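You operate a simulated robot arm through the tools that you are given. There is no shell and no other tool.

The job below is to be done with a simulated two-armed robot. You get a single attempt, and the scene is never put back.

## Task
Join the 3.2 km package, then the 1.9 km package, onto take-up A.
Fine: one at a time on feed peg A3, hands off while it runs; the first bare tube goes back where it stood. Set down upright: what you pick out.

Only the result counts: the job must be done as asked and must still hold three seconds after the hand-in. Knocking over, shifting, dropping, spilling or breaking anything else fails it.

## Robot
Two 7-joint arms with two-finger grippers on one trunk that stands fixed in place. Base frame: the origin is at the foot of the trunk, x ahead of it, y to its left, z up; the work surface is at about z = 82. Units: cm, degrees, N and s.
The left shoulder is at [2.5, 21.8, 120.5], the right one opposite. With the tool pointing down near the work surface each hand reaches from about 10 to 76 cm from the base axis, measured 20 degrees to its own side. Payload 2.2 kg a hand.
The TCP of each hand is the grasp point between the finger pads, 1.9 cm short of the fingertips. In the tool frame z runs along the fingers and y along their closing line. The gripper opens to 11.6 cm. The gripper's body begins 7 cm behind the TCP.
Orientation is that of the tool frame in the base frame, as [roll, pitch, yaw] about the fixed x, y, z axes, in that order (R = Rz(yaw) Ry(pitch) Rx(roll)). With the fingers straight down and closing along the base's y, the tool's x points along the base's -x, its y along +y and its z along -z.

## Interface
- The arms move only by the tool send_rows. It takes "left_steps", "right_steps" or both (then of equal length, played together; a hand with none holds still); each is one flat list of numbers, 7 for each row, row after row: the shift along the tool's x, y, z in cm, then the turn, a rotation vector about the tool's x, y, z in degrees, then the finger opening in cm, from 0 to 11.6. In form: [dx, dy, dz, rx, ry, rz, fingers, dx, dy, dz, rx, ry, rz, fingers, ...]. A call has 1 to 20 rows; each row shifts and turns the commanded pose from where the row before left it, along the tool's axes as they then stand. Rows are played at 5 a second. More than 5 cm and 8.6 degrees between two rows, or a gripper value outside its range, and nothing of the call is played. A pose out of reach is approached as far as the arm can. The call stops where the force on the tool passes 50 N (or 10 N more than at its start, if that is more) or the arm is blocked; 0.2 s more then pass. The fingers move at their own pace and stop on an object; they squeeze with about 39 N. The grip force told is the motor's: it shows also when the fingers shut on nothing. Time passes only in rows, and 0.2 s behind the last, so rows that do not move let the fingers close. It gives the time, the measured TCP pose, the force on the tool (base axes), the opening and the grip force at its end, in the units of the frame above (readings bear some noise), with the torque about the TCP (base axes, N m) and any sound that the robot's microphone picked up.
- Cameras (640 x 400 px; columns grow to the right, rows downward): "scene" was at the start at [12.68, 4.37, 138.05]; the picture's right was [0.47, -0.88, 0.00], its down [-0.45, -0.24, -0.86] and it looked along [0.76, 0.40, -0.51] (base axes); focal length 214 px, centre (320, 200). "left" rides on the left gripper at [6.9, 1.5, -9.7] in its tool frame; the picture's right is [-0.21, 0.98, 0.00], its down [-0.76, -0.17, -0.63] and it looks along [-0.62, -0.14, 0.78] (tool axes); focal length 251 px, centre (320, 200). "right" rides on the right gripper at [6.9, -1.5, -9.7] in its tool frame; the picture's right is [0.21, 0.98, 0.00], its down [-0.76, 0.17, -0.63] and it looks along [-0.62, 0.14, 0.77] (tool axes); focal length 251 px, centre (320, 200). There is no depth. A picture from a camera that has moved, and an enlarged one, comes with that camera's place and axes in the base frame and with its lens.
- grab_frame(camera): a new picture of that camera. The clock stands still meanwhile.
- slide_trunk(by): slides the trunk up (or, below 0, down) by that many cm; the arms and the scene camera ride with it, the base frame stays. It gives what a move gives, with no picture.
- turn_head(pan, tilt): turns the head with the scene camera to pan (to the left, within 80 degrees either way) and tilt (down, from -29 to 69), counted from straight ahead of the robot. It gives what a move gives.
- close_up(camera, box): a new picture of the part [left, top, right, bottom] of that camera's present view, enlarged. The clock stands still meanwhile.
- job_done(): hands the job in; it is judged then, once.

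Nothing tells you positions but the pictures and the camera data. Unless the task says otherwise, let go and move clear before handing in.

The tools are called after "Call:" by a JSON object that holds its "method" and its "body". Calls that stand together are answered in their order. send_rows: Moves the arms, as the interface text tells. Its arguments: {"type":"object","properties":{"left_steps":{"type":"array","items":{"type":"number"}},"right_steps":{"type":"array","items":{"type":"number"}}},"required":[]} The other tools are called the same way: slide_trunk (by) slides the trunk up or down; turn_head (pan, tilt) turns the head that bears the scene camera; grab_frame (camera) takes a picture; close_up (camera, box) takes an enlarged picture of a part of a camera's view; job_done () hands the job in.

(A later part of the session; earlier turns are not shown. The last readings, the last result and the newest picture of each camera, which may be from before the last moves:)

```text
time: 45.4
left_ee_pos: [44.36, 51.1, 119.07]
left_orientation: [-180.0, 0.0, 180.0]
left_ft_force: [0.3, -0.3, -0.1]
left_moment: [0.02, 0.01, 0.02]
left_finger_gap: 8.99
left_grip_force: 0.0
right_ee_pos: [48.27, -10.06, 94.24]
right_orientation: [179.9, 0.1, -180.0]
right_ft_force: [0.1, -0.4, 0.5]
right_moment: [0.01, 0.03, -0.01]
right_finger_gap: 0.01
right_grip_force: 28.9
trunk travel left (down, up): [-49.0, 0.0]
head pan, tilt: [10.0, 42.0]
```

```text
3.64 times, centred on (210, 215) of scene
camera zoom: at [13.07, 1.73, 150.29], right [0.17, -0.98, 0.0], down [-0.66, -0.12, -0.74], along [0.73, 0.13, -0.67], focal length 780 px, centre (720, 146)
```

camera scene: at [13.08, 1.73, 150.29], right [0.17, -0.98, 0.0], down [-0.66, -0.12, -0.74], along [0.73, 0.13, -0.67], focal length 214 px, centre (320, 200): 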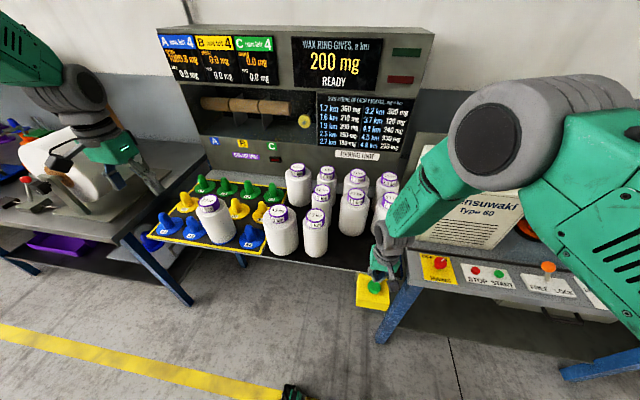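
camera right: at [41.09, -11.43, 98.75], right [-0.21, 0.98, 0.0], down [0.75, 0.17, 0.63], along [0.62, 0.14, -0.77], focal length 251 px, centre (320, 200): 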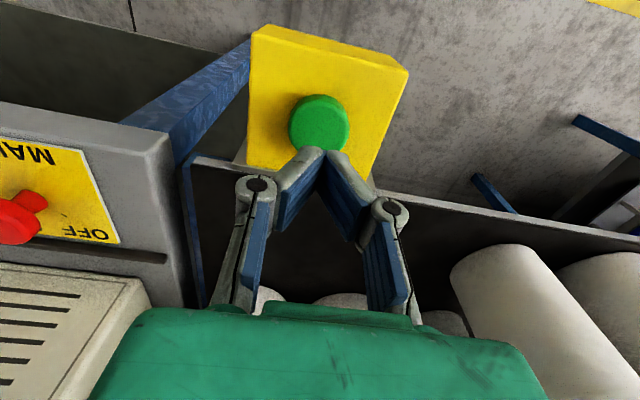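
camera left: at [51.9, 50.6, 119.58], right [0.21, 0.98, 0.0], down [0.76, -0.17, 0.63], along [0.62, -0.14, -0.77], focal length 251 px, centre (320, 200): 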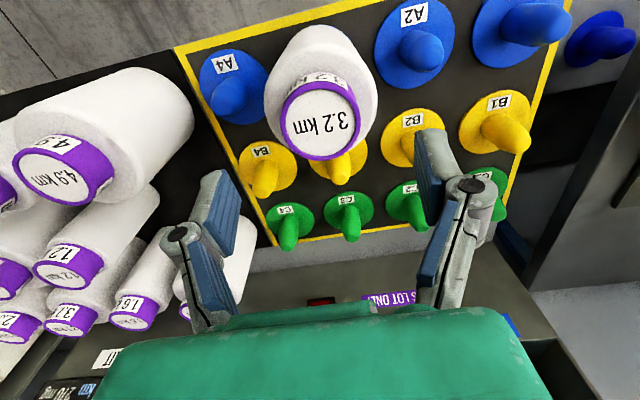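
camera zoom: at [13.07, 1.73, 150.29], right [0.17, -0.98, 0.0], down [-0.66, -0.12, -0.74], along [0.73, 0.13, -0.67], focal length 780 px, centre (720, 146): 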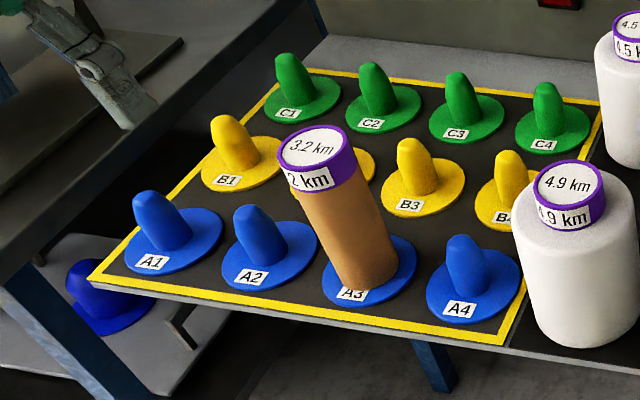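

First run finished: HAS 640.0 mg, ring now 232 mg/km (so 640 + 1.9×232 = 1080.8, matching the order), READY. The bare tube stands on A3; I'll return the left hand over it, retracing my exit path.

Call:
{"method": "send_rows", "body": {"left_steps": [-2, 0, 0, 0, 0, 0, 9, -3, -0.5, 1, 0, 0, 0, 9, -3, -0.5, 2, 0, 0, 0, 9, -3, -0.5, 2, 0, 0, 0, 9, -2.5, -0.5, 2, 0, 0, 0, 9, -1, 0, 2, 0, 0, 0, 9, 0, 0, 2, 0, 0, 0, 9, 0, 0, 0, 0, 0, 0, 9]}}

Call:
{"method": "close_up", "body": {"camera": "left", "box": [160, 20, 480, 220]}}

Call:
{"method": "turn_head", "body": {"pan": 40, "tilt": 38}}

Call:
{"method": "close_up", "body": {"camera": "scene", "box": [280, 140, 360, 250]}}

```text
time: 47.2
left_ee_pos: [58.96, 49.0, 107.92]
left_orientation: [-180.0, 0.1, 179.9]
left_ft_force: [0.3, -0.5, 0.3]
left_moment: [0.0, 0.0, -0.03]
left_finger_gap: 8.99
left_grip_force: 0.2
right_ee_pos: [48.23, -10.08, 94.3]
right_orientation: [180.0, 0.2, -179.9]
right_ft_force: [-0.6, -0.1, 0.2]
right_moment: [-0.02, -0.01, 0.02]
right_finger_gap: 0.02
right_grip_force: 28.4
trunk travel left (down, up): [-49.0, 0.0]
head pan, tilt: [10.0, 42.0]
```

```text
2.00 times, centred on (320, 120) of left
camera zoom: at [52.04, 50.55, 117.64], right [0.21, 0.98, 0.0], down [0.76, -0.17, 0.63], along [0.62, -0.14, -0.77], focal length 503 px, centre (320, 360)
```

zoom: 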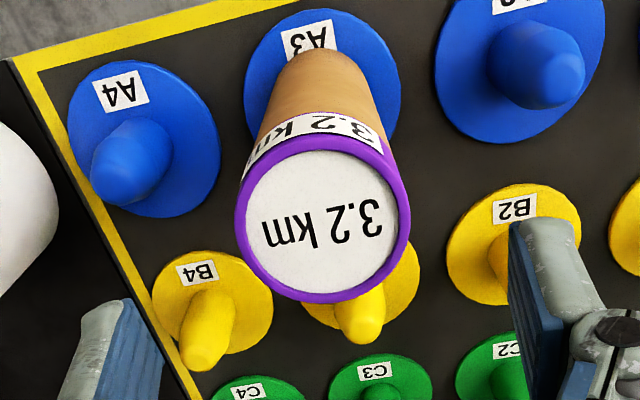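

```text
time: 48.1
left_ee_pos: [58.94, 49.01, 107.96]
left_orientation: [-180.0, 0.1, -179.9]
left_ft_force: [0.0, -0.6, -0.5]
left_moment: [-0.03, 0.0, -0.02]
left_finger_gap: 9.02
left_grip_force: 0.0
right_ee_pos: [48.2, -10.11, 94.34]
right_orientation: [-180.0, 0.1, -179.9]
right_ft_force: [0.2, -1.3, -0.4]
right_moment: [0.02, -0.01, 0.01]
right_finger_gap: 0.01
right_grip_force: 28.7
trunk travel left (down, up): [-49.0, 0.0]
head pan, tilt: [40.0, 38.0]
```

```text
3.64 times, centred on (320, 195) of scene
camera zoom: at [11.58, 5.81, 150.87], right [0.64, -0.77, 0.0], down [-0.48, -0.4, -0.78], along [0.6, 0.5, -0.62], focal length 780 px, centre (320, 218)
```

zoom: 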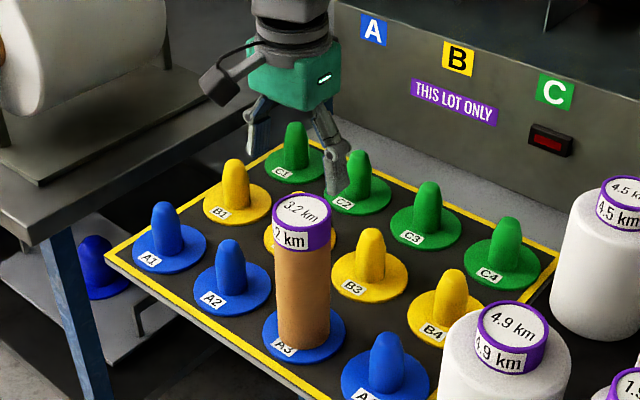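

The tube cap is centred under the hand. Descending 7 cm and gripping.

Call:
{"method": "send_rows", "body": {"left_steps": [0, 0, 2, 0, 0, 0, 9, 0, 0, 2, 0, 0, 0, 9, 0, 0, 1.5, 0, 0, 0, 9, 0, 0, 1.4, 0, 0, 0, 9, 0, 0, 0, 0, 0, 0, 9, 0, 0, 0, 0, 0, 0, 6.8, 0, 0, 0, 0, 0, 0, 5, 0, 0, 0, 0, 0, 0, 4, 0, 0, 0, 0, 0, 0, 4]}}

Call:
{"method": "close_up", "body": {"camera": "left", "box": [160, 70, 480, 270]}}

Call:
{"method": "close_up", "body": {"camera": "scene", "box": [280, 140, 360, 250]}}

```text
time: 50.1
left_ee_pos: [59.14, 49.03, 101.05]
left_orientation: [179.9, 0.2, -180.0]
left_ft_force: [0.0, 0.0, 1.1]
left_moment: [-0.02, 0.11, 0.01]
left_finger_gap: 6.0
left_grip_force: 38.8
right_ee_pos: [48.23, -9.92, 94.33]
right_orientation: [179.9, 0.1, 180.0]
right_ft_force: [-0.2, 0.6, 1.3]
right_moment: [0.02, 0.01, 0.0]
right_finger_gap: 0.0
right_grip_force: 28.7
trunk travel left (down, up): [-49.0, 0.0]
head pan, tilt: [40.0, 38.0]
```

```text
2.00 times, centred on (320, 170) of left
camera zoom: at [52.14, 50.56, 110.72], right [0.21, 0.98, 0.0], down [0.76, -0.17, 0.63], along [0.62, -0.14, -0.77], focal length 503 px, centre (320, 260)
```

zoom: 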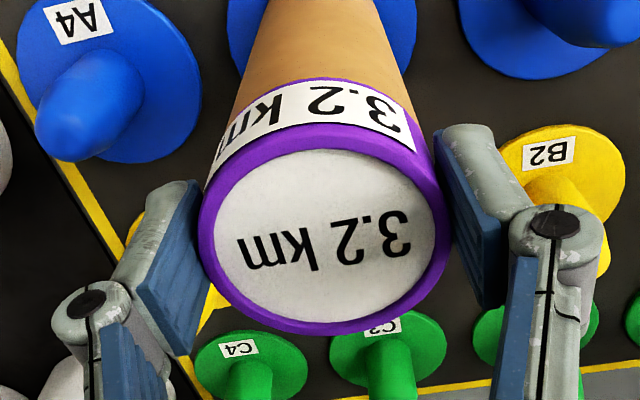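

```text
3.64 times, centred on (320, 195) of scene
camera zoom: at [11.56, 5.8, 150.88], right [0.64, -0.77, 0.0], down [-0.48, -0.4, -0.78], along [0.6, 0.51, -0.62], focal length 780 px, centre (320, 218)
```

zoom: 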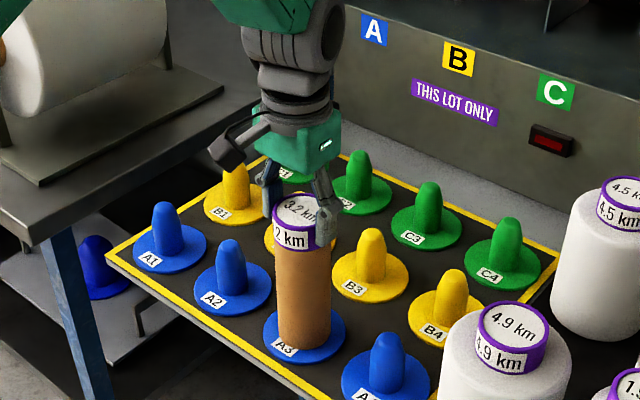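

Tube gripped at 6.0 cm. Lifting it straight off the peg by 13.3 cm.

Call:
{"method": "send_rows", "body": {"left_steps": [0, 0, -0.5, 0, 0, 0, 4, 0, 0, -0.8, 0, 0, 0, 4, 0, 0, -1.5, 0, 0, 0, 4, 0, 0, -1.5, 0, 0, 0, 4, 0, 0, -2, 0, 0, 0, 4, 0, 0, -2, 0, 0, 0, 4, 0, 0, -2, 0, 0, 0, 4, 0, 0, -2, 0, 0, 0, 4, 0, 0, -1, 0, 0, 0, 4, 0, 0, 0, 0, 0, 0, 4]}}

Call:
{"method": "grab_frame", "body": {"camera": "left"}}

Call:
{"method": "close_up", "body": {"camera": "scene", "box": [280, 110, 400, 250]}}

```text
time: 52.3
left_ee_pos: [59.03, 49.1, 114.35]
left_orientation: [180.0, 0.1, 179.9]
left_ft_force: [0.3, -0.4, -1.0]
left_moment: [-0.01, 0.01, 0.06]
left_finger_gap: 6.0
left_grip_force: 39.4
right_ee_pos: [48.26, -10.06, 94.4]
right_orientation: [179.9, 0.1, -179.9]
right_ft_force: [0.3, 0.3, -0.2]
right_moment: [0.02, 0.03, 0.01]
right_finger_gap: 0.0
right_grip_force: 28.8
trunk travel left (down, up): [-49.0, 0.0]
head pan, tilt: [40.0, 38.0]
```

```text
taken
camera left: at [52.11, 50.59, 124.07], right [0.21, 0.98, 0.0], down [0.76, -0.17, 0.63], along [0.62, -0.14, -0.77], focal length 251 px, centre (320, 200)
```

left: 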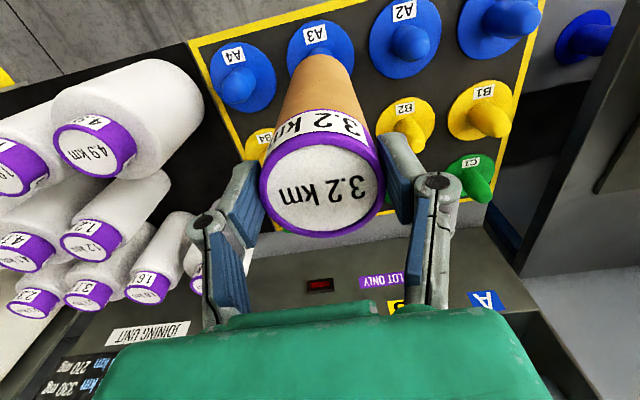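

```text
2.86 times, centred on (340, 180) of scene
camera zoom: at [11.59, 5.82, 150.87], right [0.64, -0.77, 0.0], down [-0.48, -0.4, -0.78], along [0.6, 0.5, -0.62], focal length 613 px, centre (263, 257)
```

zoom: 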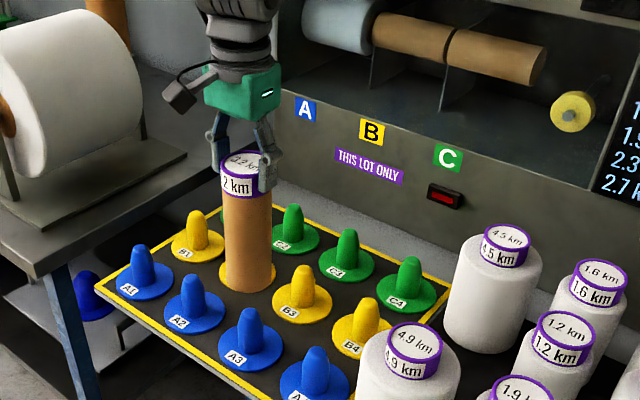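

The tube is off the peg. Now retracing the arc back to the spot where 3.2 stood, at (72.1, 24.1).

Call:
{"method": "send_rows", "body": {"left_steps": [-1.95, -1.9, 0, 0, 0, 0, 4, -1.95, -2.1, 0, 0, 0, 0, 4, -1.9, -2, 0, 0, 0, 0, 4, -1.9, -2, 0, 0, 0, 0, 4, -1.8, -2.4, 0, 0, 0, 0, 4, -1.4, -2.6, 0, 0, 0, 0, 4, -0.8, -3, 0, 0, 0, 0, 4, -0.6, -3, 0, 0, 0, 0, 4, -0.5, -3, 0, 0, 0, 0, 4, -0.2, -2.9, 0, 0, 0, 0, 4, 0, 0, 0, 0, 0, 0, 4, 0, 0, 0, 0, 0, 0, 4]}}

Call:
{"method": "grab_frame", "body": {"camera": "left"}}

Call:
{"method": "grab_frame", "body": {"camera": "scene"}}

```text
time: 54.9
left_ee_pos: [72.44, 24.17, 114.43]
left_orientation: [180.0, 0.0, -180.0]
left_ft_force: [0.4, -0.5, -0.1]
left_moment: [0.0, 0.03, -0.01]
left_finger_gap: 6.01
left_grip_force: 39.3
right_ee_pos: [48.2, -10.13, 94.27]
right_orientation: [-180.0, 0.1, 180.0]
right_ft_force: [-0.3, 0.1, 0.3]
right_moment: [-0.01, -0.03, 0.01]
right_finger_gap: 0.0
right_grip_force: 28.7
trunk travel left (down, up): [-49.0, 0.0]
head pan, tilt: [40.0, 38.0]
```

```text
taken
camera left: at [65.44, 25.71, 124.05], right [0.21, 0.98, 0.0], down [0.76, -0.17, 0.63], along [0.62, -0.14, -0.77], focal length 251 px, centre (320, 200)
```

left: 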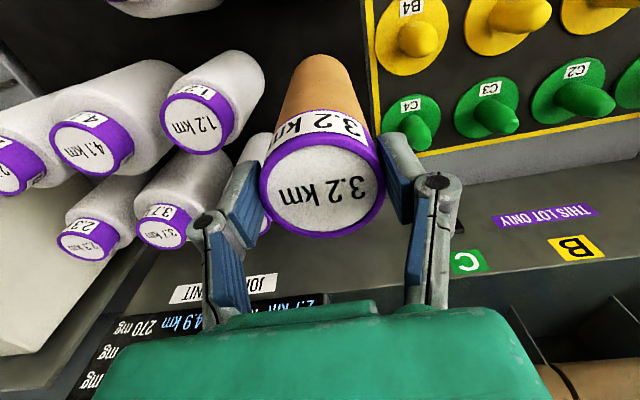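

```text
taken
camera scene: at [11.65, 5.62, 150.88], right [0.64, -0.77, 0.0], down [-0.48, -0.4, -0.78], along [0.6, 0.51, -0.62], focal length 214 px, centre (320, 200)
```

scene: 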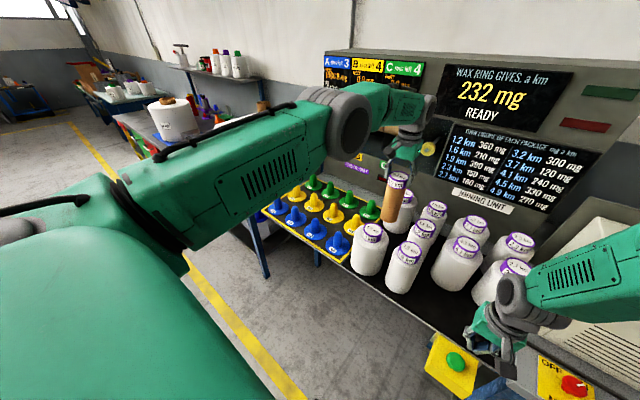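

The view matches the one I had when lifting the package from this spot. Before lowering the trunk I'll raise the right hand so it doesn't come down on the button.

Call:
{"method": "send_rows", "body": {"right_steps": [0, 0, -4, 0, 0, 0, 0, 0, 0, -4, 0, 0, 0, 0, 0, 0, -4, 0, 0, 0, 0, 0, 0, -4, 0, 0, 0, 0, 0, 0, -4, 0, 0, 0, 0, 0, 0, 0, 0, 0, 0, 0]}}

Call:
{"method": "slide_trunk", "body": {"by": -7}}

Call:
{"method": "slide_trunk", "body": {"by": -6}}

Call:
{"method": "grab_frame", "body": {"camera": "left"}}

Call:
{"method": "grab_frame", "body": {"camera": "scene"}}

```text
time: 56.3
left_ee_pos: [72.44, 24.14, 114.24]
left_orientation: [-180.0, 0.0, -180.0]
left_ft_force: [-0.7, -0.6, -0.8]
left_moment: [0.02, 0.01, -0.01]
left_finger_gap: 5.98
left_grip_force: 38.9
right_ee_pos: [48.4, -10.08, 114.37]
right_orientation: [-179.9, 0.0, 179.9]
right_ft_force: [0.1, -0.1, -0.3]
right_moment: [0.01, 0.02, 0.01]
right_finger_gap: 0.0
right_grip_force: 28.4
trunk travel left (down, up): [-49.0, 0.0]
head pan, tilt: [40.0, 38.0]
```

```text
time: 57.4
left_ee_pos: [72.3, 24.13, 107.48]
left_orientation: [-180.0, 0.0, -180.0]
left_ft_force: [-0.1, -0.1, -0.4]
left_moment: [0.02, -0.01, 0.02]
left_finger_gap: 6.0
left_grip_force: 39.2
right_ee_pos: [48.26, -10.06, 107.45]
right_orientation: [-179.9, 0.1, -180.0]
right_ft_force: [-0.4, 0.4, 0.0]
right_moment: [0.01, 0.0, -0.05]
right_finger_gap: 0.0
right_grip_force: 28.1
trunk travel left (down, up): [-42.0, 7.0]
head pan, tilt: [40.0, 38.0]
```

```text
time: 58.4
left_ee_pos: [72.3, 24.14, 101.45]
left_orientation: [-180.0, 0.2, 180.0]
left_ft_force: [1.0, -0.1, -1.0]
left_moment: [-0.01, -0.01, 0.04]
left_finger_gap: 6.01
left_grip_force: 38.4
right_ee_pos: [48.21, -9.92, 101.36]
right_orientation: [180.0, 0.2, 180.0]
right_ft_force: [-0.6, 0.7, 0.8]
right_moment: [-0.01, -0.02, 0.0]
right_finger_gap: 0.02
right_grip_force: 28.5
trunk travel left (down, up): [-36.0, 13.0]
head pan, tilt: [40.0, 38.0]
```

```text
taken
camera left: at [65.36, 25.67, 111.12], right [0.21, 0.98, 0.0], down [0.76, -0.17, 0.63], along [0.62, -0.14, -0.77], focal length 251 px, centre (320, 200)
```

left: 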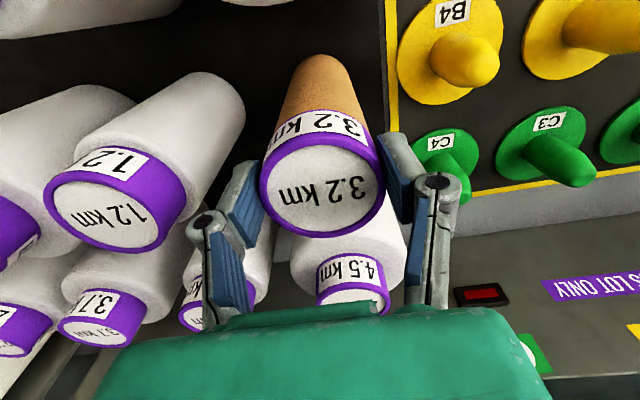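

```text
taken
camera scene: at [11.53, 5.56, 137.89], right [0.64, -0.77, 0.0], down [-0.48, -0.4, -0.79], along [0.6, 0.51, -0.62], focal length 214 px, centre (320, 200)
```

scene: 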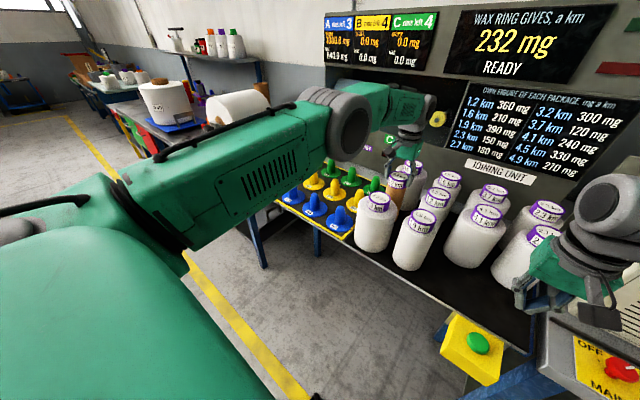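

About 1 cm above the table. Lowering by arm in small steps until it touches.

Call:
{"method": "send_rows", "body": {"left_steps": [0.12, 0, 0.3, 0, 0, 0, 4, 0, 0, 0.3, 0, 0, 0, 4, 0, 0, 0, 0, 0, 0, 4]}}

Call:
{"method": "send_rows", "body": {"left_steps": [0, 0, 0.15, 0, 0, 0, 4, 0, 0, 0, 0, 0, 0, 4]}}

Call:
{"method": "send_rows", "body": {"left_steps": [0, 0, 0.1, 0, 0, 0, 4, 0, 0, 0, 0, 0, 0, 4]}}

Call:
{"method": "send_rows", "body": {"left_steps": [0, 0, 0.1, 0, 0, 0, 4, 0, 0, 0, 0, 0, 0, 4]}}

```text
time: 59.2
left_ee_pos: [72.12, 24.1, 100.68]
left_orientation: [-180.0, 0.2, 180.0]
left_ft_force: [-0.3, -0.1, -0.1]
left_moment: [-0.01, 0.04, -0.01]
left_finger_gap: 5.99
left_grip_force: 39.3
right_ee_pos: [48.2, -10.15, 101.4]
right_orientation: [-180.0, 0.1, 180.0]
right_ft_force: [0.2, 0.1, 0.8]
right_moment: [0.02, 0.01, 0.0]
right_finger_gap: 0.0
right_grip_force: 28.1
trunk travel left (down, up): [-36.0, 13.0]
head pan, tilt: [40.0, 38.0]
```

```text
time: 59.8
left_ee_pos: [72.24, 23.98, 100.67]
left_orientation: [-179.9, 0.1, -179.9]
left_ft_force: [0.7, -0.8, -0.6]
left_moment: [-0.02, -0.01, -0.01]
left_finger_gap: 5.99
left_grip_force: 39.1
right_ee_pos: [48.12, -10.04, 101.4]
right_orientation: [-180.0, 0.1, 179.9]
right_ft_force: [-0.4, 0.1, 0.1]
right_moment: [-0.01, -0.02, -0.01]
right_finger_gap: 0.0
right_grip_force: 27.8
trunk travel left (down, up): [-36.0, 13.0]
head pan, tilt: [40.0, 38.0]
```

```text
time: 60.4
left_ee_pos: [71.93, 24.01, 100.53]
left_orientation: [-180.0, 0.1, -180.0]
left_ft_force: [-0.2, -0.4, 0.9]
left_moment: [0.0, 0.0, 0.0]
left_finger_gap: 6.01
left_grip_force: 39.0
right_ee_pos: [48.22, -10.15, 101.49]
right_orientation: [-180.0, 0.1, 180.0]
right_ft_force: [0.1, 0.9, 0.2]
right_moment: [0.02, -0.05, -0.01]
right_finger_gap: 0.02
right_grip_force: 28.5
trunk travel left (down, up): [-36.0, 13.0]
head pan, tilt: [40.0, 38.0]
```

```text
time: 61.0
left_ee_pos: [72.05, 24.14, 100.54]
left_orientation: [180.0, 0.2, -180.0]
left_ft_force: [0.1, -1.9, 5.4]
left_moment: [-0.01, -0.06, 0.01]
left_finger_gap: 5.99
left_grip_force: 38.7
right_ee_pos: [48.14, -10.28, 101.44]
right_orientation: [-180.0, 0.1, 180.0]
right_ft_force: [-0.1, -0.3, 0.5]
right_moment: [-0.02, 0.03, -0.01]
right_finger_gap: 0.0
right_grip_force: 28.3
trunk travel left (down, up): [-36.0, 13.0]
head pan, tilt: [40.0, 38.0]
```

Contact at 5.4 N: the tube is on the table. I'll relieve the push, open gently and rise straight up.

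Call:
{"method": "send_rows", "body": {"left_steps": [0, 0, -0.1, 0, 0, 0, 4, 0, 0, 0, 0, 0, 0, 6.3, 0, 0, 0, 0, 0, 0, 7, 0, 0, 0, 0, 0, 0, 8, 0, 0, 0, 0, 0, 0, 9, 0, 0, 0, 0, 0, 0, 9, 0, 0, -0.5, 0, 0, 0, 9, 0, 0, -1, 0, 0, 0, 9, 0, 0, -1.5, 0, 0, 0, 9, 0, 0, -2, 0, 0, 0, 9, 0, 0, 0, 0, 0, 0, 9]}}

Call:
{"method": "close_up", "body": {"camera": "left", "box": [160, 20, 480, 220]}}

Call:
{"method": "close_up", "body": {"camera": "scene", "box": [340, 120, 540, 280]}}

```text
time: 63.4
left_ee_pos: [72.25, 24.11, 105.52]
left_orientation: [-180.0, -0.1, 180.0]
left_ft_force: [0.2, 0.1, 0.0]
left_moment: [0.01, 0.02, 0.04]
left_finger_gap: 9.02
left_grip_force: 0.1
right_ee_pos: [48.3, -9.99, 101.39]
right_orientation: [180.0, 0.2, 180.0]
right_ft_force: [0.2, 0.2, 0.3]
right_moment: [0.01, -0.01, 0.0]
right_finger_gap: 0.0
right_grip_force: 28.0
trunk travel left (down, up): [-36.0, 13.0]
head pan, tilt: [40.0, 38.0]
```

```text
2.00 times, centred on (320, 120) of left
camera zoom: at [65.23, 25.58, 115.26], right [0.21, 0.98, 0.0], down [0.76, -0.17, 0.63], along [0.62, -0.14, -0.77], focal length 503 px, centre (320, 360)
```

zoom: 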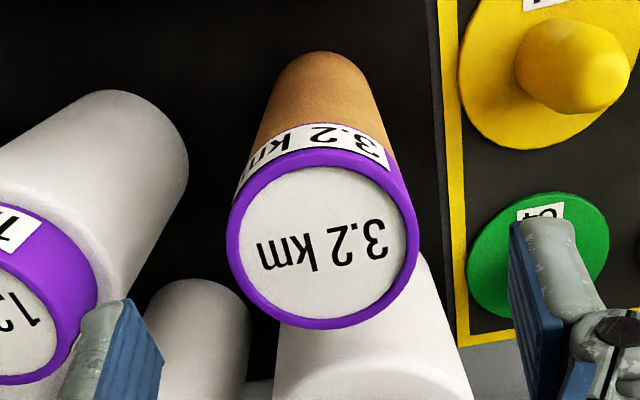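

```text
2.50 times, centred on (440, 200) of scene
camera zoom: at [11.55, 5.54, 137.88], right [0.64, -0.77, 0.0], down [-0.48, -0.4, -0.79], along [0.6, 0.51, -0.62], focal length 536 px, centre (20, 200)
```

zoom: 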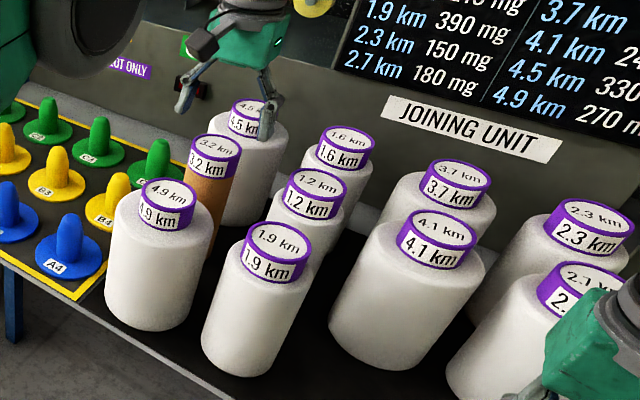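

The bare tube stands upright where the package stood. Next the 1.9 km package at about (59.3, 11.4): rise, move over it, and measure.

Call:
{"method": "send_rows", "body": {"left_steps": [0, 0, -2.5, 0, 0, 0, 9, 0, 0, -2.5, 0, 0, 0, 9, 2.58, -2.52, 0, 0, 0, 0, 9, 2.58, -2.52, 0, 0, 0, 0, 9, 2.58, -2.52, 0, 0, 0, 0, 9, 2.58, -2.52, 0, 0, 0, 0, 9, 2.58, -2.52, 0, 0, 0, 0, 9, 0, 0, 2, 0, 0, 0, 9, 0, 0, 2, 0, 0, 0, 9, 0, 0, 0, 0, 0, 0, 9]}}

Call:
{"method": "close_up", "body": {"camera": "left", "box": [160, 20, 480, 220]}}

Call:
{"method": "close_up", "body": {"camera": "scene", "box": [340, 120, 540, 280]}}

```text
time: 65.6
left_ee_pos: [59.01, 11.41, 106.34]
left_orientation: [179.8, 0.2, -180.0]
left_ft_force: [-0.1, 0.1, -0.1]
left_moment: [-0.01, -0.04, 0.01]
left_finger_gap: 8.99
left_grip_force: 0.1
right_ee_pos: [48.25, -10.19, 101.48]
right_orientation: [179.9, 0.2, -180.0]
right_ft_force: [0.1, 0.2, 0.7]
right_moment: [0.0, -0.02, -0.01]
right_finger_gap: 0.0
right_grip_force: 28.5
trunk travel left (down, up): [-36.0, 13.0]
head pan, tilt: [40.0, 38.0]
```

```text
2.00 times, centred on (320, 120) of left
camera zoom: at [52.01, 13.01, 116.12], right [0.21, 0.98, 0.0], down [0.75, -0.17, 0.63], along [0.62, -0.14, -0.77], focal length 503 px, centre (320, 360)
```

zoom: 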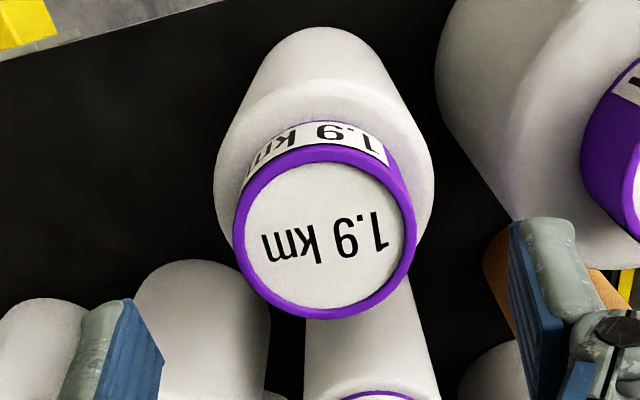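

```text
2.50 times, centred on (440, 200) of scene
camera zoom: at [11.38, 5.49, 137.9], right [0.64, -0.77, 0.0], down [-0.47, -0.4, -0.79], along [0.6, 0.51, -0.62], focal length 536 px, centre (20, 200)
```

zoom: 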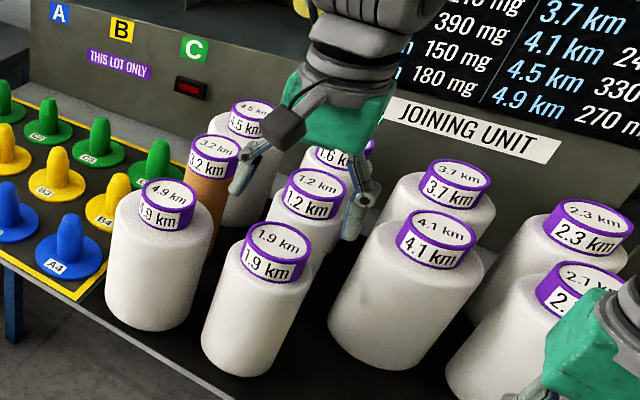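

The 1.9 cap is centred under the TCP. I'll narrow the opening to 7.6 cm (4.9 is close), descend 6 cm and grip.

Call:
{"method": "send_rows", "body": {"left_steps": [0, 0, 1, 0, 0, 0, 7.6, 0, 0, 1, 0, 0, 0, 7.6, 0, 0, 1, 0, 0, 0, 7.6, 0, 0, 1, 0, 0, 0, 7.6, 0, 0, 1, 0, 0, 0, 7.6, 0, 0, 0.9, 0, 0, 0, 7.6, 0, 0, 0, 0, 0, 0, 7.6]}}

Call:
{"method": "close_up", "body": {"camera": "left", "box": [160, 70, 480, 270]}}

Call:
{"method": "close_up", "body": {"camera": "scene", "box": [380, 150, 480, 280]}}

```text
time: 67.2
left_ee_pos: [58.9, 11.42, 100.58]
left_orientation: [180.0, 0.0, -180.0]
left_ft_force: [0.4, -0.4, 0.1]
left_moment: [0.01, 0.03, 0.02]
left_finger_gap: 7.6
left_grip_force: 0.0
right_ee_pos: [48.12, -10.12, 101.35]
right_orientation: [179.9, 0.1, -180.0]
right_ft_force: [0.8, -0.3, 0.1]
right_moment: [0.02, 0.0, -0.03]
right_finger_gap: 0.01
right_grip_force: 28.5
trunk travel left (down, up): [-36.0, 13.0]
head pan, tilt: [40.0, 38.0]
```

```text
2.00 times, centred on (320, 170) of left
camera zoom: at [52.0, 13.03, 110.29], right [0.21, 0.98, 0.0], down [0.76, -0.17, 0.63], along [0.62, -0.13, -0.77], focal length 503 px, centre (320, 260)
```

zoom: 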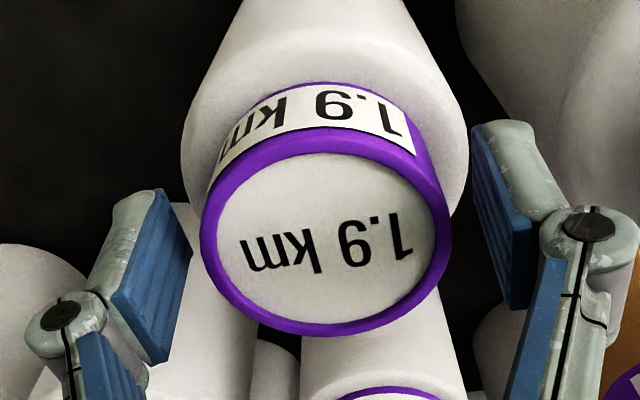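

```text
3.08 times, centred on (430, 215) of scene
camera zoom: at [11.44, 5.44, 137.9], right [0.64, -0.77, 0.0], down [-0.48, -0.4, -0.79], along [0.6, 0.51, -0.62], focal length 660 px, centre (-18, 154)
```

zoom: 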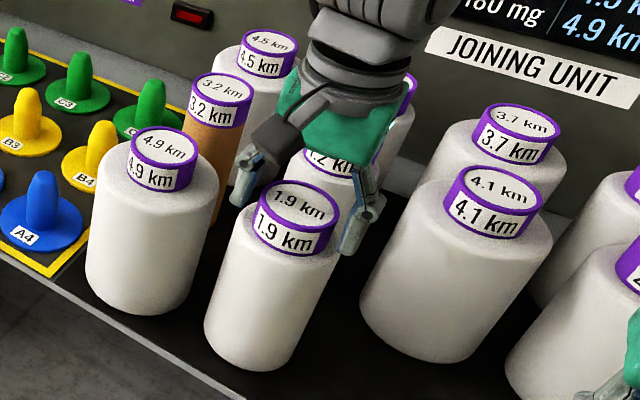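

Centred. Closing on the 1.9 cap.

Call:
{"method": "send_rows", "body": {"left_steps": [0, 0, 0.1, 0, 0, 0, 6.6, 0, 0, 0, 0, 0, 0, 5, 0, 0, 0, 0, 0, 0, 4, 0, 0, 0, 0, 0, 0, 4]}}

Call:
{"method": "slide_trunk", "body": {"by": 2}}

Call:
{"method": "close_up", "body": {"camera": "left", "box": [160, 70, 480, 270]}}

Call:
{"method": "close_up", "body": {"camera": "scene", "box": [380, 150, 480, 280]}}

```text
time: 68.2
left_ee_pos: [59.04, 11.5, 100.57]
left_orientation: [179.8, 0.1, 179.9]
left_ft_force: [0.7, 1.0, 1.9]
left_moment: [-0.04, -0.12, 0.04]
left_finger_gap: 6.07
left_grip_force: 39.3
right_ee_pos: [48.28, -10.13, 101.42]
right_orientation: [179.8, 0.1, 179.9]
right_ft_force: [-0.3, 0.2, -0.2]
right_moment: [0.0, 0.0, 0.01]
right_finger_gap: 0.01
right_grip_force: 28.7
trunk travel left (down, up): [-36.0, 13.0]
head pan, tilt: [40.0, 38.0]
```

```text
time: 68.9
left_ee_pos: [58.88, 11.53, 102.41]
left_orientation: [179.9, 0.1, -180.0]
left_ft_force: [-0.1, -0.3, -3.3]
left_moment: [-0.01, 0.02, 0.01]
left_finger_gap: 6.05
left_grip_force: 38.9
right_ee_pos: [48.28, -10.12, 103.37]
right_orientation: [179.8, 0.0, 179.9]
right_ft_force: [-0.2, 0.7, 0.2]
right_moment: [-0.01, -0.01, -0.01]
right_finger_gap: 0.0
right_grip_force: 28.6
trunk travel left (down, up): [-38.0, 11.0]
head pan, tilt: [40.0, 38.0]
```

```text
2.00 times, centred on (320, 170) of left
camera zoom: at [52.0, 12.99, 112.15], right [0.21, 0.98, 0.0], down [0.76, -0.17, 0.63], along [0.62, -0.14, -0.77], focal length 503 px, centre (320, 260)
```

zoom: 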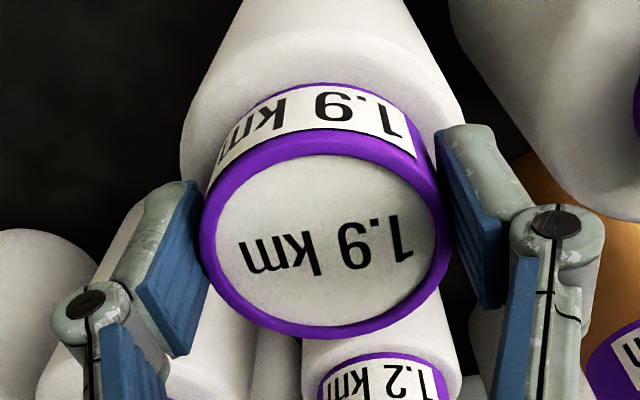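

```text
3.08 times, centred on (430, 215) of scene
camera zoom: at [11.48, 5.45, 139.89], right [0.64, -0.77, 0.0], down [-0.48, -0.4, -0.79], along [0.6, 0.51, -0.62], focal length 660 px, centre (-18, 154)
```

zoom: 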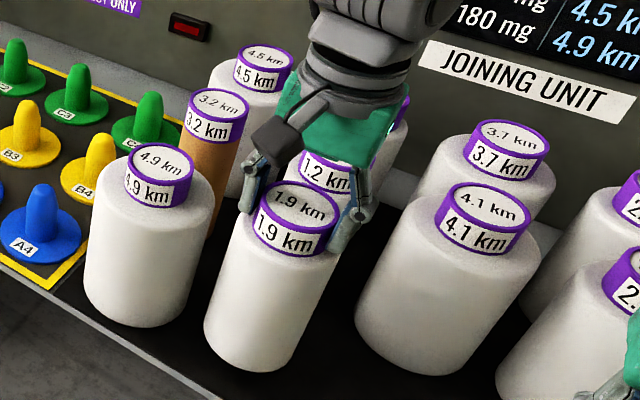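

Lifted cleanly (3.3 N). Raising the trunk the rest, then I'll carry it around in front of the table to A3.

Call:
{"method": "slide_trunk", "body": {"by": 6}}

Call:
{"method": "slide_trunk", "body": {"by": 5}}

Call:
{"method": "send_rows", "body": {"left_steps": [1.5, 0, 0, 0, 0, 0, 4, 3, 0, 0, 0, 0, 0, 4, 3, 0, 0, 0, 0, 0, 4, 3, 0, 0, 0, 0, 0, 4, 3, 0, 0, 0, 0, 0, 4, 1.5, 1, 0, 0, 0, 0, 4, 0, 3, 0, 0, 0, 0, 4, 0, 3.5, 0, 0, 0, 0, 4, 0, 3.5, 0, 0, 0, 0, 4, 0, 3.5, 0, 0, 0, 0, 4, 0, 3.5, 0, 0, 0, 0, 4, 0, 0, 0, 0, 0, 0, 4]}}

Call:
{"method": "grab_frame", "body": {"camera": "scene"}}

Call:
{"method": "grab_frame", "body": {"camera": "left"}}

```text
time: 69.9
left_ee_pos: [58.92, 11.59, 108.43]
left_orientation: [179.9, 0.0, 180.0]
left_ft_force: [-0.1, 1.3, -3.3]
left_moment: [-0.01, 0.01, -0.01]
left_finger_gap: 6.05
left_grip_force: 39.2
right_ee_pos: [48.22, -10.13, 109.34]
right_orientation: [179.9, 0.1, 180.0]
right_ft_force: [-0.5, 0.9, -0.3]
right_moment: [0.02, 0.0, -0.03]
right_finger_gap: 0.0
right_grip_force: 28.1
trunk travel left (down, up): [-44.0, 5.0]
head pan, tilt: [40.0, 38.0]
```

```text
time: 70.8
left_ee_pos: [58.96, 11.41, 113.59]
left_orientation: [179.9, 0.0, 180.0]
left_ft_force: [0.4, -0.6, -2.4]
left_moment: [-0.02, 0.01, -0.02]
left_finger_gap: 6.06
left_grip_force: 39.2
right_ee_pos: [48.19, -10.19, 114.31]
right_orientation: [179.9, 0.0, 180.0]
right_ft_force: [0.7, -0.5, 0.2]
right_moment: [-0.04, -0.02, 0.0]
right_finger_gap: 0.0
right_grip_force: 28.7
trunk travel left (down, up): [-49.0, 0.0]
head pan, tilt: [40.0, 38.0]
```

```text
time: 73.4
left_ee_pos: [44.02, 29.8, 113.52]
left_orientation: [-180.0, 0.2, 180.0]
left_ft_force: [0.2, 0.1, -1.6]
left_moment: [0.01, 0.04, -0.01]
left_finger_gap: 6.04
left_grip_force: 38.9
right_ee_pos: [48.33, -10.13, 114.35]
right_orientation: [180.0, 0.1, 179.9]
right_ft_force: [-0.1, 0.3, 0.3]
right_moment: [-0.01, -0.01, -0.03]
right_finger_gap: 0.02
right_grip_force: 28.3
trunk travel left (down, up): [-49.0, 0.0]
head pan, tilt: [40.0, 38.0]
```

```text
taken
camera scene: at [11.47, 5.78, 150.88], right [0.64, -0.77, 0.0], down [-0.47, -0.4, -0.79], along [0.6, 0.51, -0.62], focal length 214 px, centre (320, 200)
```

scene: 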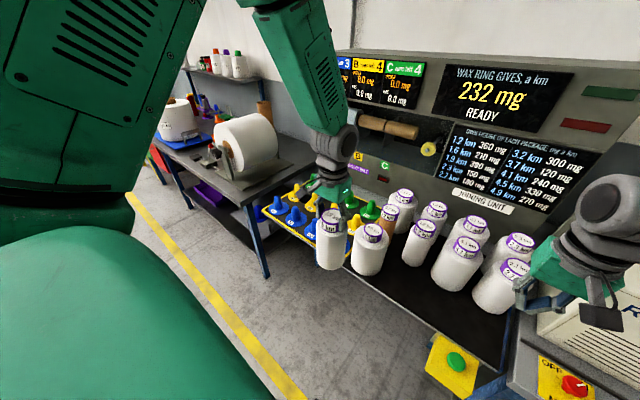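

```text
taken
camera left: at [37.14, 31.37, 123.15], right [0.21, 0.98, 0.0], down [0.76, -0.17, 0.63], along [0.62, -0.14, -0.77], focal length 251 px, centre (320, 200)
```

left: 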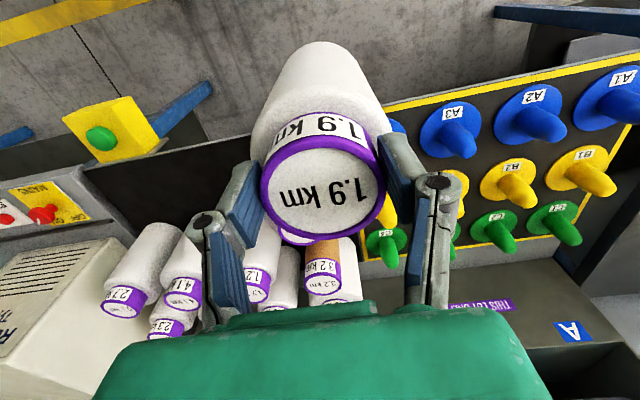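

Carrying on: left to y≈44, then forward and left to A3.

Call:
{"method": "send_rows", "body": {"left_steps": [0, 3.5, 0, 0, 0, 0, 4, 0, 3.5, 0, 0, 0, 0, 4, 0, 3.5, 0, 0, 0, 0, 4, 0, 3.5, 0, 0, 0, 0, 4, -3, 1.05, 0, 0, 0, 0, 4, -3, 1.05, 0, 0, 0, 0, 4, -3, 1.05, 0, 0, 0, 0, 4, -3, 1.05, 0, 0, 0, 0, 4, -3, 1.05, 0, 0, 0, 0, 4, 0, 0, 0, 0, 0, 0, 4, 0, 0, 0, 0, 0, 0, 4]}}

Call:
{"method": "close_up", "body": {"camera": "scene", "box": [280, 140, 360, 250]}}

Call:
{"method": "grab_frame", "body": {"camera": "left"}}

Call:
{"method": "send_rows", "body": {"left_steps": [0, 0, 0, 0, 0, 0, 4]}}

```text
time: 75.8
left_ee_pos: [58.83, 48.72, 113.56]
left_orientation: [-179.9, 0.1, 180.0]
left_ft_force: [0.0, -0.6, -3.2]
left_moment: [-0.03, 0.05, -0.03]
left_finger_gap: 6.06
left_grip_force: 39.1
right_ee_pos: [48.22, -10.06, 114.5]
right_orientation: [-179.9, 0.1, -179.9]
right_ft_force: [0.2, -1.0, 0.3]
right_moment: [0.01, -0.02, 0.01]
right_finger_gap: 0.0
right_grip_force: 28.8
trunk travel left (down, up): [-49.0, 0.0]
head pan, tilt: [40.0, 38.0]
```

```text
3.64 times, centred on (320, 195) of scene
camera zoom: at [11.48, 5.7, 150.89], right [0.64, -0.77, 0.0], down [-0.47, -0.4, -0.79], along [0.6, 0.51, -0.62], focal length 780 px, centre (320, 218)
```

zoom: 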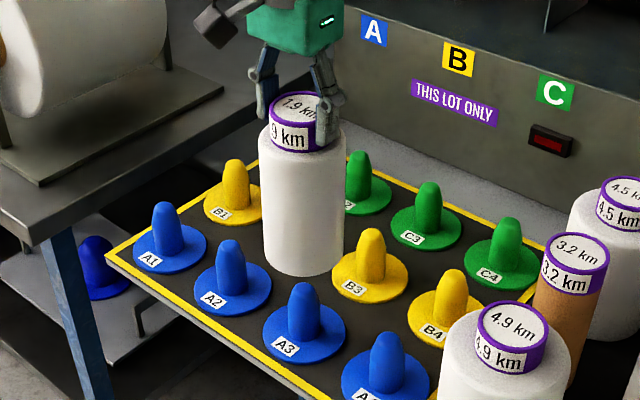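

```text
taken
camera left: at [51.9, 50.25, 123.22], right [0.21, 0.98, 0.0], down [0.76, -0.17, 0.63], along [0.62, -0.14, -0.77], focal length 251 px, centre (320, 200)
```

left: 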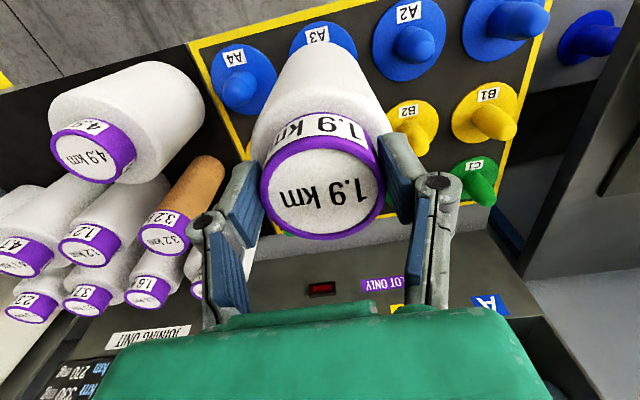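

```text
time: 76.2
left_ee_pos: [58.94, 48.78, 113.52]
left_orientation: [-179.9, 0.1, 180.0]
left_ft_force: [0.6, -0.3, -2.0]
left_moment: [-0.01, 0.0, -0.02]
left_finger_gap: 6.05
left_grip_force: 38.6
right_ee_pos: [48.3, -10.04, 114.39]
right_orientation: [-180.0, 0.1, -180.0]
right_ft_force: [0.3, 0.4, -0.6]
right_moment: [0.02, 0.03, 0.0]
right_finger_gap: 0.02
right_grip_force: 28.7
trunk travel left (down, up): [-49.0, 0.0]
head pan, tilt: [40.0, 38.0]
```

I'm about (0.1, 0.3) short of the earlier successful position; correcting, lowering to just above the peg tip, then inspecting.

Call:
{"method": "send_rows", "body": {"left_steps": [-0.12, 0.27, 1, 0, 0, 0, 4, 0, 0, 1, 0, 0, 0, 4, 0, 0, 1, 0, 0, 0, 4, 0, 0, 0, 0, 0, 0, 4]}}

Call:
{"method": "send_rows", "body": {"left_steps": [0, 0, 0, 0, 0, 0, 4]}}

Call:
{"method": "close_up", "body": {"camera": "scene", "box": [290, 160, 340, 240]}}

Call:
{"method": "close_up", "body": {"camera": "left", "box": [230, 10, 410, 130]}}

```text
time: 77.2
left_ee_pos: [58.99, 49.03, 110.35]
left_orientation: [-179.9, 0.1, 180.0]
left_ft_force: [0.3, -0.2, -2.7]
left_moment: [0.03, 0.03, -0.04]
left_finger_gap: 6.05
left_grip_force: 38.7
right_ee_pos: [48.21, -10.03, 114.42]
right_orientation: [-180.0, 0.1, -180.0]
right_ft_force: [0.9, 0.2, -0.3]
right_moment: [0.0, -0.01, 0.01]
right_finger_gap: 0.0
right_grip_force: 28.4
trunk travel left (down, up): [-49.0, 0.0]
head pan, tilt: [40.0, 38.0]
```

```text
time: 77.6
left_ee_pos: [58.98, 49.04, 110.48]
left_orientation: [-180.0, 0.1, 180.0]
left_ft_force: [1.1, 0.5, -2.4]
left_moment: [-0.02, 0.04, -0.01]
left_finger_gap: 6.07
left_grip_force: 39.2
right_ee_pos: [48.26, -10.03, 114.38]
right_orientation: [-180.0, 0.2, -180.0]
right_ft_force: [0.2, -0.2, 0.0]
right_moment: [0.02, 0.02, 0.0]
right_finger_gap: 0.0
right_grip_force: 28.3
trunk travel left (down, up): [-49.0, 0.0]
head pan, tilt: [40.0, 38.0]
```

```text
5.00 times, centred on (315, 200) of scene
camera zoom: at [11.57, 5.85, 150.87], right [0.64, -0.77, 0.0], down [-0.48, -0.4, -0.78], along [0.6, 0.5, -0.62], focal length 1072 px, centre (345, 200)
```

zoom: 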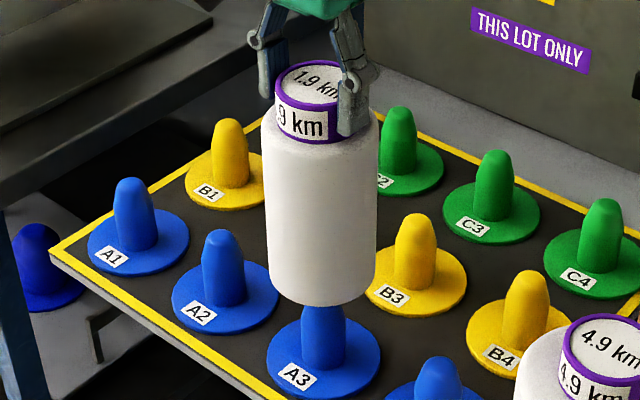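

```text
3.33 times, centred on (320, 70) of left
camera zoom: at [52.09, 50.61, 120.1], right [0.21, 0.98, 0.0], down [0.76, -0.17, 0.63], along [0.62, -0.14, -0.77], focal length 838 px, centre (320, 633)
```

zoom: 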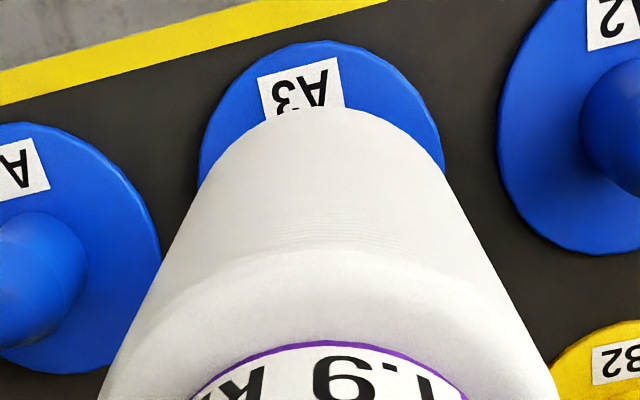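

Very close; a 0.12 cm shift toward -y, then down in steps with force checks.

Call:
{"method": "send_rows", "body": {"left_steps": [0, -0.12, 0.5, 0, 0, 0, 4, 0, 0, 0.7, 0, 0, 0, 4, 0, 0, 0.7, 0, 0, 0, 4, 0, 0, 0.6, 0, 0, 0, 4, 0, 0, 0.5, 0, 0, 0, 4, 0, 0, 0, 0, 0, 0, 4]}}

Call:
{"method": "send_rows", "body": {"left_steps": [0, 0, 0.5, 0, 0, 0, 4, 0, 0, 0.5, 0, 0, 0, 4, 0, 0, 0.5, 0, 0, 0, 4, 0, 0, 0.5, 0, 0, 0, 4, 0, 0, 0, 0, 0, 0, 4]}}

Call:
{"method": "send_rows", "body": {"left_steps": [0, 0, 0.4, 0, 0, 0, 4, 0, 0, 0.4, 0, 0, 0, 4, 0, 0, 0.4, 0, 0, 0, 4, 0, 0, 0.4, 0, 0, 0, 4, 0, 0, 0, 0, 0, 0, 4]}}

```text
time: 79.0
left_ee_pos: [58.96, 48.96, 107.6]
left_orientation: [180.0, 0.1, 179.9]
left_ft_force: [-0.5, -0.1, -2.2]
left_moment: [0.0, 0.0, 0.01]
left_finger_gap: 6.07
left_grip_force: 39.0
right_ee_pos: [48.18, -10.05, 114.34]
right_orientation: [180.0, 0.1, -179.9]
right_ft_force: [0.5, -0.1, -0.5]
right_moment: [0.0, 0.03, 0.0]
right_finger_gap: 0.0
right_grip_force: 28.2
trunk travel left (down, up): [-49.0, 0.0]
head pan, tilt: [40.0, 38.0]
```

```text
time: 80.2
left_ee_pos: [59.06, 48.92, 105.46]
left_orientation: [-179.9, 0.1, 180.0]
left_ft_force: [0.1, 0.6, -2.4]
left_moment: [0.01, 0.02, 0.01]
left_finger_gap: 6.03
left_grip_force: 39.2
right_ee_pos: [48.3, -10.06, 114.33]
right_orientation: [-180.0, 0.1, 180.0]
right_ft_force: [-0.9, 1.0, 0.3]
right_moment: [0.0, 0.02, 0.0]
right_finger_gap: 0.0
right_grip_force: 28.9
trunk travel left (down, up): [-49.0, 0.0]
head pan, tilt: [40.0, 38.0]
```

```text
time: 81.4
left_ee_pos: [59.11, 48.87, 103.92]
left_orientation: [-179.9, 0.1, -179.9]
left_ft_force: [-0.6, -0.2, -2.1]
left_moment: [0.01, 0.04, 0.03]
left_finger_gap: 6.03
left_grip_force: 39.1
right_ee_pos: [48.22, -10.04, 114.41]
right_orientation: [-180.0, 0.1, 179.9]
right_ft_force: [-0.1, -0.2, 0.1]
right_moment: [0.02, -0.02, 0.0]
right_finger_gap: 0.0
right_grip_force: 28.7
trunk travel left (down, up): [-49.0, 0.0]
head pan, tilt: [40.0, 38.0]
```

Going freely; bottom ≈85.4. Continuing to the disc at TCP ≈101.

Call:
{"method": "send_rows", "body": {"left_steps": [0, 0, 0.4, 0, 0, 0, 4, 0, 0, 0.4, 0, 0, 0, 4, 0, 0, 0.4, 0, 0, 0, 4, 0, 0, 0.4, 0, 0, 0, 4, 0, 0, 0.4, 0, 0, 0, 4, 0, 0, 0.3, 0, 0, 0, 4, 0, 0, 0, 0, 0, 0, 4]}}

Call:
{"method": "send_rows", "body": {"left_steps": [0, 0, 0.2, 0, 0, 0, 4, 0, 0, 0, 0, 0, 0, 4]}}

Call:
{"method": "send_rows", "body": {"left_steps": [0, 0, 0.15, 0, 0, 0, 4, 0, 0, 0, 0, 0, 0, 4]}}

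Call:
{"method": "send_rows", "body": {"left_steps": [0, 0, 0.1, 0, 0, 0, 4, 0, 0, 0, 0, 0, 0, 4]}}

```text
time: 83.0
left_ee_pos: [59.08, 49.03, 101.53]
left_orientation: [180.0, 0.1, 180.0]
left_ft_force: [0.7, 0.2, -2.5]
left_moment: [0.0, -0.02, 0.0]
left_finger_gap: 6.07
left_grip_force: 39.1
right_ee_pos: [48.28, -9.91, 114.54]
right_orientation: [-180.0, 0.1, 180.0]
right_ft_force: [0.8, -0.6, -0.1]
right_moment: [0.01, 0.02, -0.02]
right_finger_gap: 0.0
right_grip_force: 28.7
trunk travel left (down, up): [-49.0, 0.0]
head pan, tilt: [40.0, 38.0]
```

```text
time: 83.6
left_ee_pos: [59.15, 48.86, 101.39]
left_orientation: [-179.9, 0.1, -179.9]
left_ft_force: [-0.6, 0.1, -2.2]
left_moment: [-0.01, 0.01, 0.01]
left_finger_gap: 6.02
left_grip_force: 39.5
right_ee_pos: [48.26, -10.11, 114.41]
right_orientation: [-179.9, 0.0, -179.9]
right_ft_force: [-0.1, -0.9, 0.2]
right_moment: [0.04, 0.02, -0.02]
right_finger_gap: 0.0
right_grip_force: 28.2
trunk travel left (down, up): [-49.0, 0.0]
head pan, tilt: [40.0, 38.0]
```

```text
time: 84.2
left_ee_pos: [59.14, 48.86, 101.3]
left_orientation: [179.9, 0.2, 180.0]
left_ft_force: [0.0, 0.3, -1.7]
left_moment: [-0.01, 0.03, 0.03]
left_finger_gap: 6.05
left_grip_force: 39.4
right_ee_pos: [48.25, -10.11, 114.37]
right_orientation: [-180.0, 0.2, 179.9]
right_ft_force: [0.2, 0.0, 0.8]
right_moment: [0.0, 0.02, -0.01]
right_finger_gap: 0.0
right_grip_force: 28.5
trunk travel left (down, up): [-49.0, 0.0]
head pan, tilt: [40.0, 38.0]
```

```text
time: 84.8
left_ee_pos: [59.16, 48.9, 101.26]
left_orientation: [180.0, 0.1, -180.0]
left_ft_force: [-0.4, 0.6, -2.9]
left_moment: [-0.01, 0.03, 0.0]
left_finger_gap: 6.04
left_grip_force: 39.3
right_ee_pos: [48.26, -10.03, 114.49]
right_orientation: [180.0, 0.0, -179.9]
right_ft_force: [0.4, 0.6, -1.0]
right_moment: [0.0, -0.02, -0.01]
right_finger_gap: 0.01
right_grip_force: 28.9
trunk travel left (down, up): [-49.0, 0.0]
head pan, tilt: [40.0, 38.0]
```

Call:
{"method": "send_rows", "body": {"left_steps": [0, 0, 0.1, 0, 0, 0, 4, 0, 0, 0, 0, 0, 0, 4]}}

Call:
{"method": "send_rows", "body": {"left_steps": [0, 0, 0.1, 0, 0, 0, 4, 0, 0, 0, 0, 0, 0, 4]}}

Call:
{"method": "send_rows", "body": {"left_steps": [0, 0, 0.1, 0, 0, 0, 4, 0, 0, 0, 0, 0, 0, 4]}}

```text
time: 85.4
left_ee_pos: [59.12, 48.92, 101.07]
left_orientation: [180.0, 0.0, -179.9]
left_ft_force: [-0.4, -0.4, -2.5]
left_moment: [-0.01, 0.03, -0.01]
left_finger_gap: 6.04
left_grip_force: 38.9
right_ee_pos: [48.28, -9.93, 114.36]
right_orientation: [-180.0, 0.0, 180.0]
right_ft_force: [-0.5, 1.2, 0.5]
right_moment: [0.0, 0.01, -0.02]
right_finger_gap: 0.01
right_grip_force: 28.4
trunk travel left (down, up): [-49.0, 0.0]
head pan, tilt: [40.0, 38.0]
```

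```text
time: 86.0
left_ee_pos: [59.14, 48.95, 100.97]
left_orientation: [180.0, 0.1, 180.0]
left_ft_force: [-1.8, 2.5, 2.5]
left_moment: [0.04, 0.21, -0.03]
left_finger_gap: 6.04
left_grip_force: 39.8
right_ee_pos: [48.19, -10.08, 114.51]
right_orientation: [180.0, 0.2, 179.9]
right_ft_force: [0.8, 0.5, -0.1]
right_moment: [0.0, -0.02, 0.0]
right_finger_gap: 0.0
right_grip_force: 28.7
trunk travel left (down, up): [-49.0, 0.0]
head pan, tilt: [40.0, 38.0]
```

```text
time: 86.6
left_ee_pos: [59.13, 49.09, 100.98]
left_orientation: [179.8, 0.4, 180.0]
left_ft_force: [-1.7, 3.1, 13.3]
left_moment: [0.11, 0.5, -0.05]
left_finger_gap: 6.06
left_grip_force: 38.6
right_ee_pos: [48.14, -10.17, 114.5]
right_orientation: [180.0, 0.2, -179.9]
right_ft_force: [-0.3, -0.8, -0.5]
right_moment: [-0.02, 0.04, -0.02]
right_finger_gap: 0.01
right_grip_force: 28.2
trunk travel left (down, up): [-49.0, 0.0]
head pan, tilt: [40.0, 38.0]
```

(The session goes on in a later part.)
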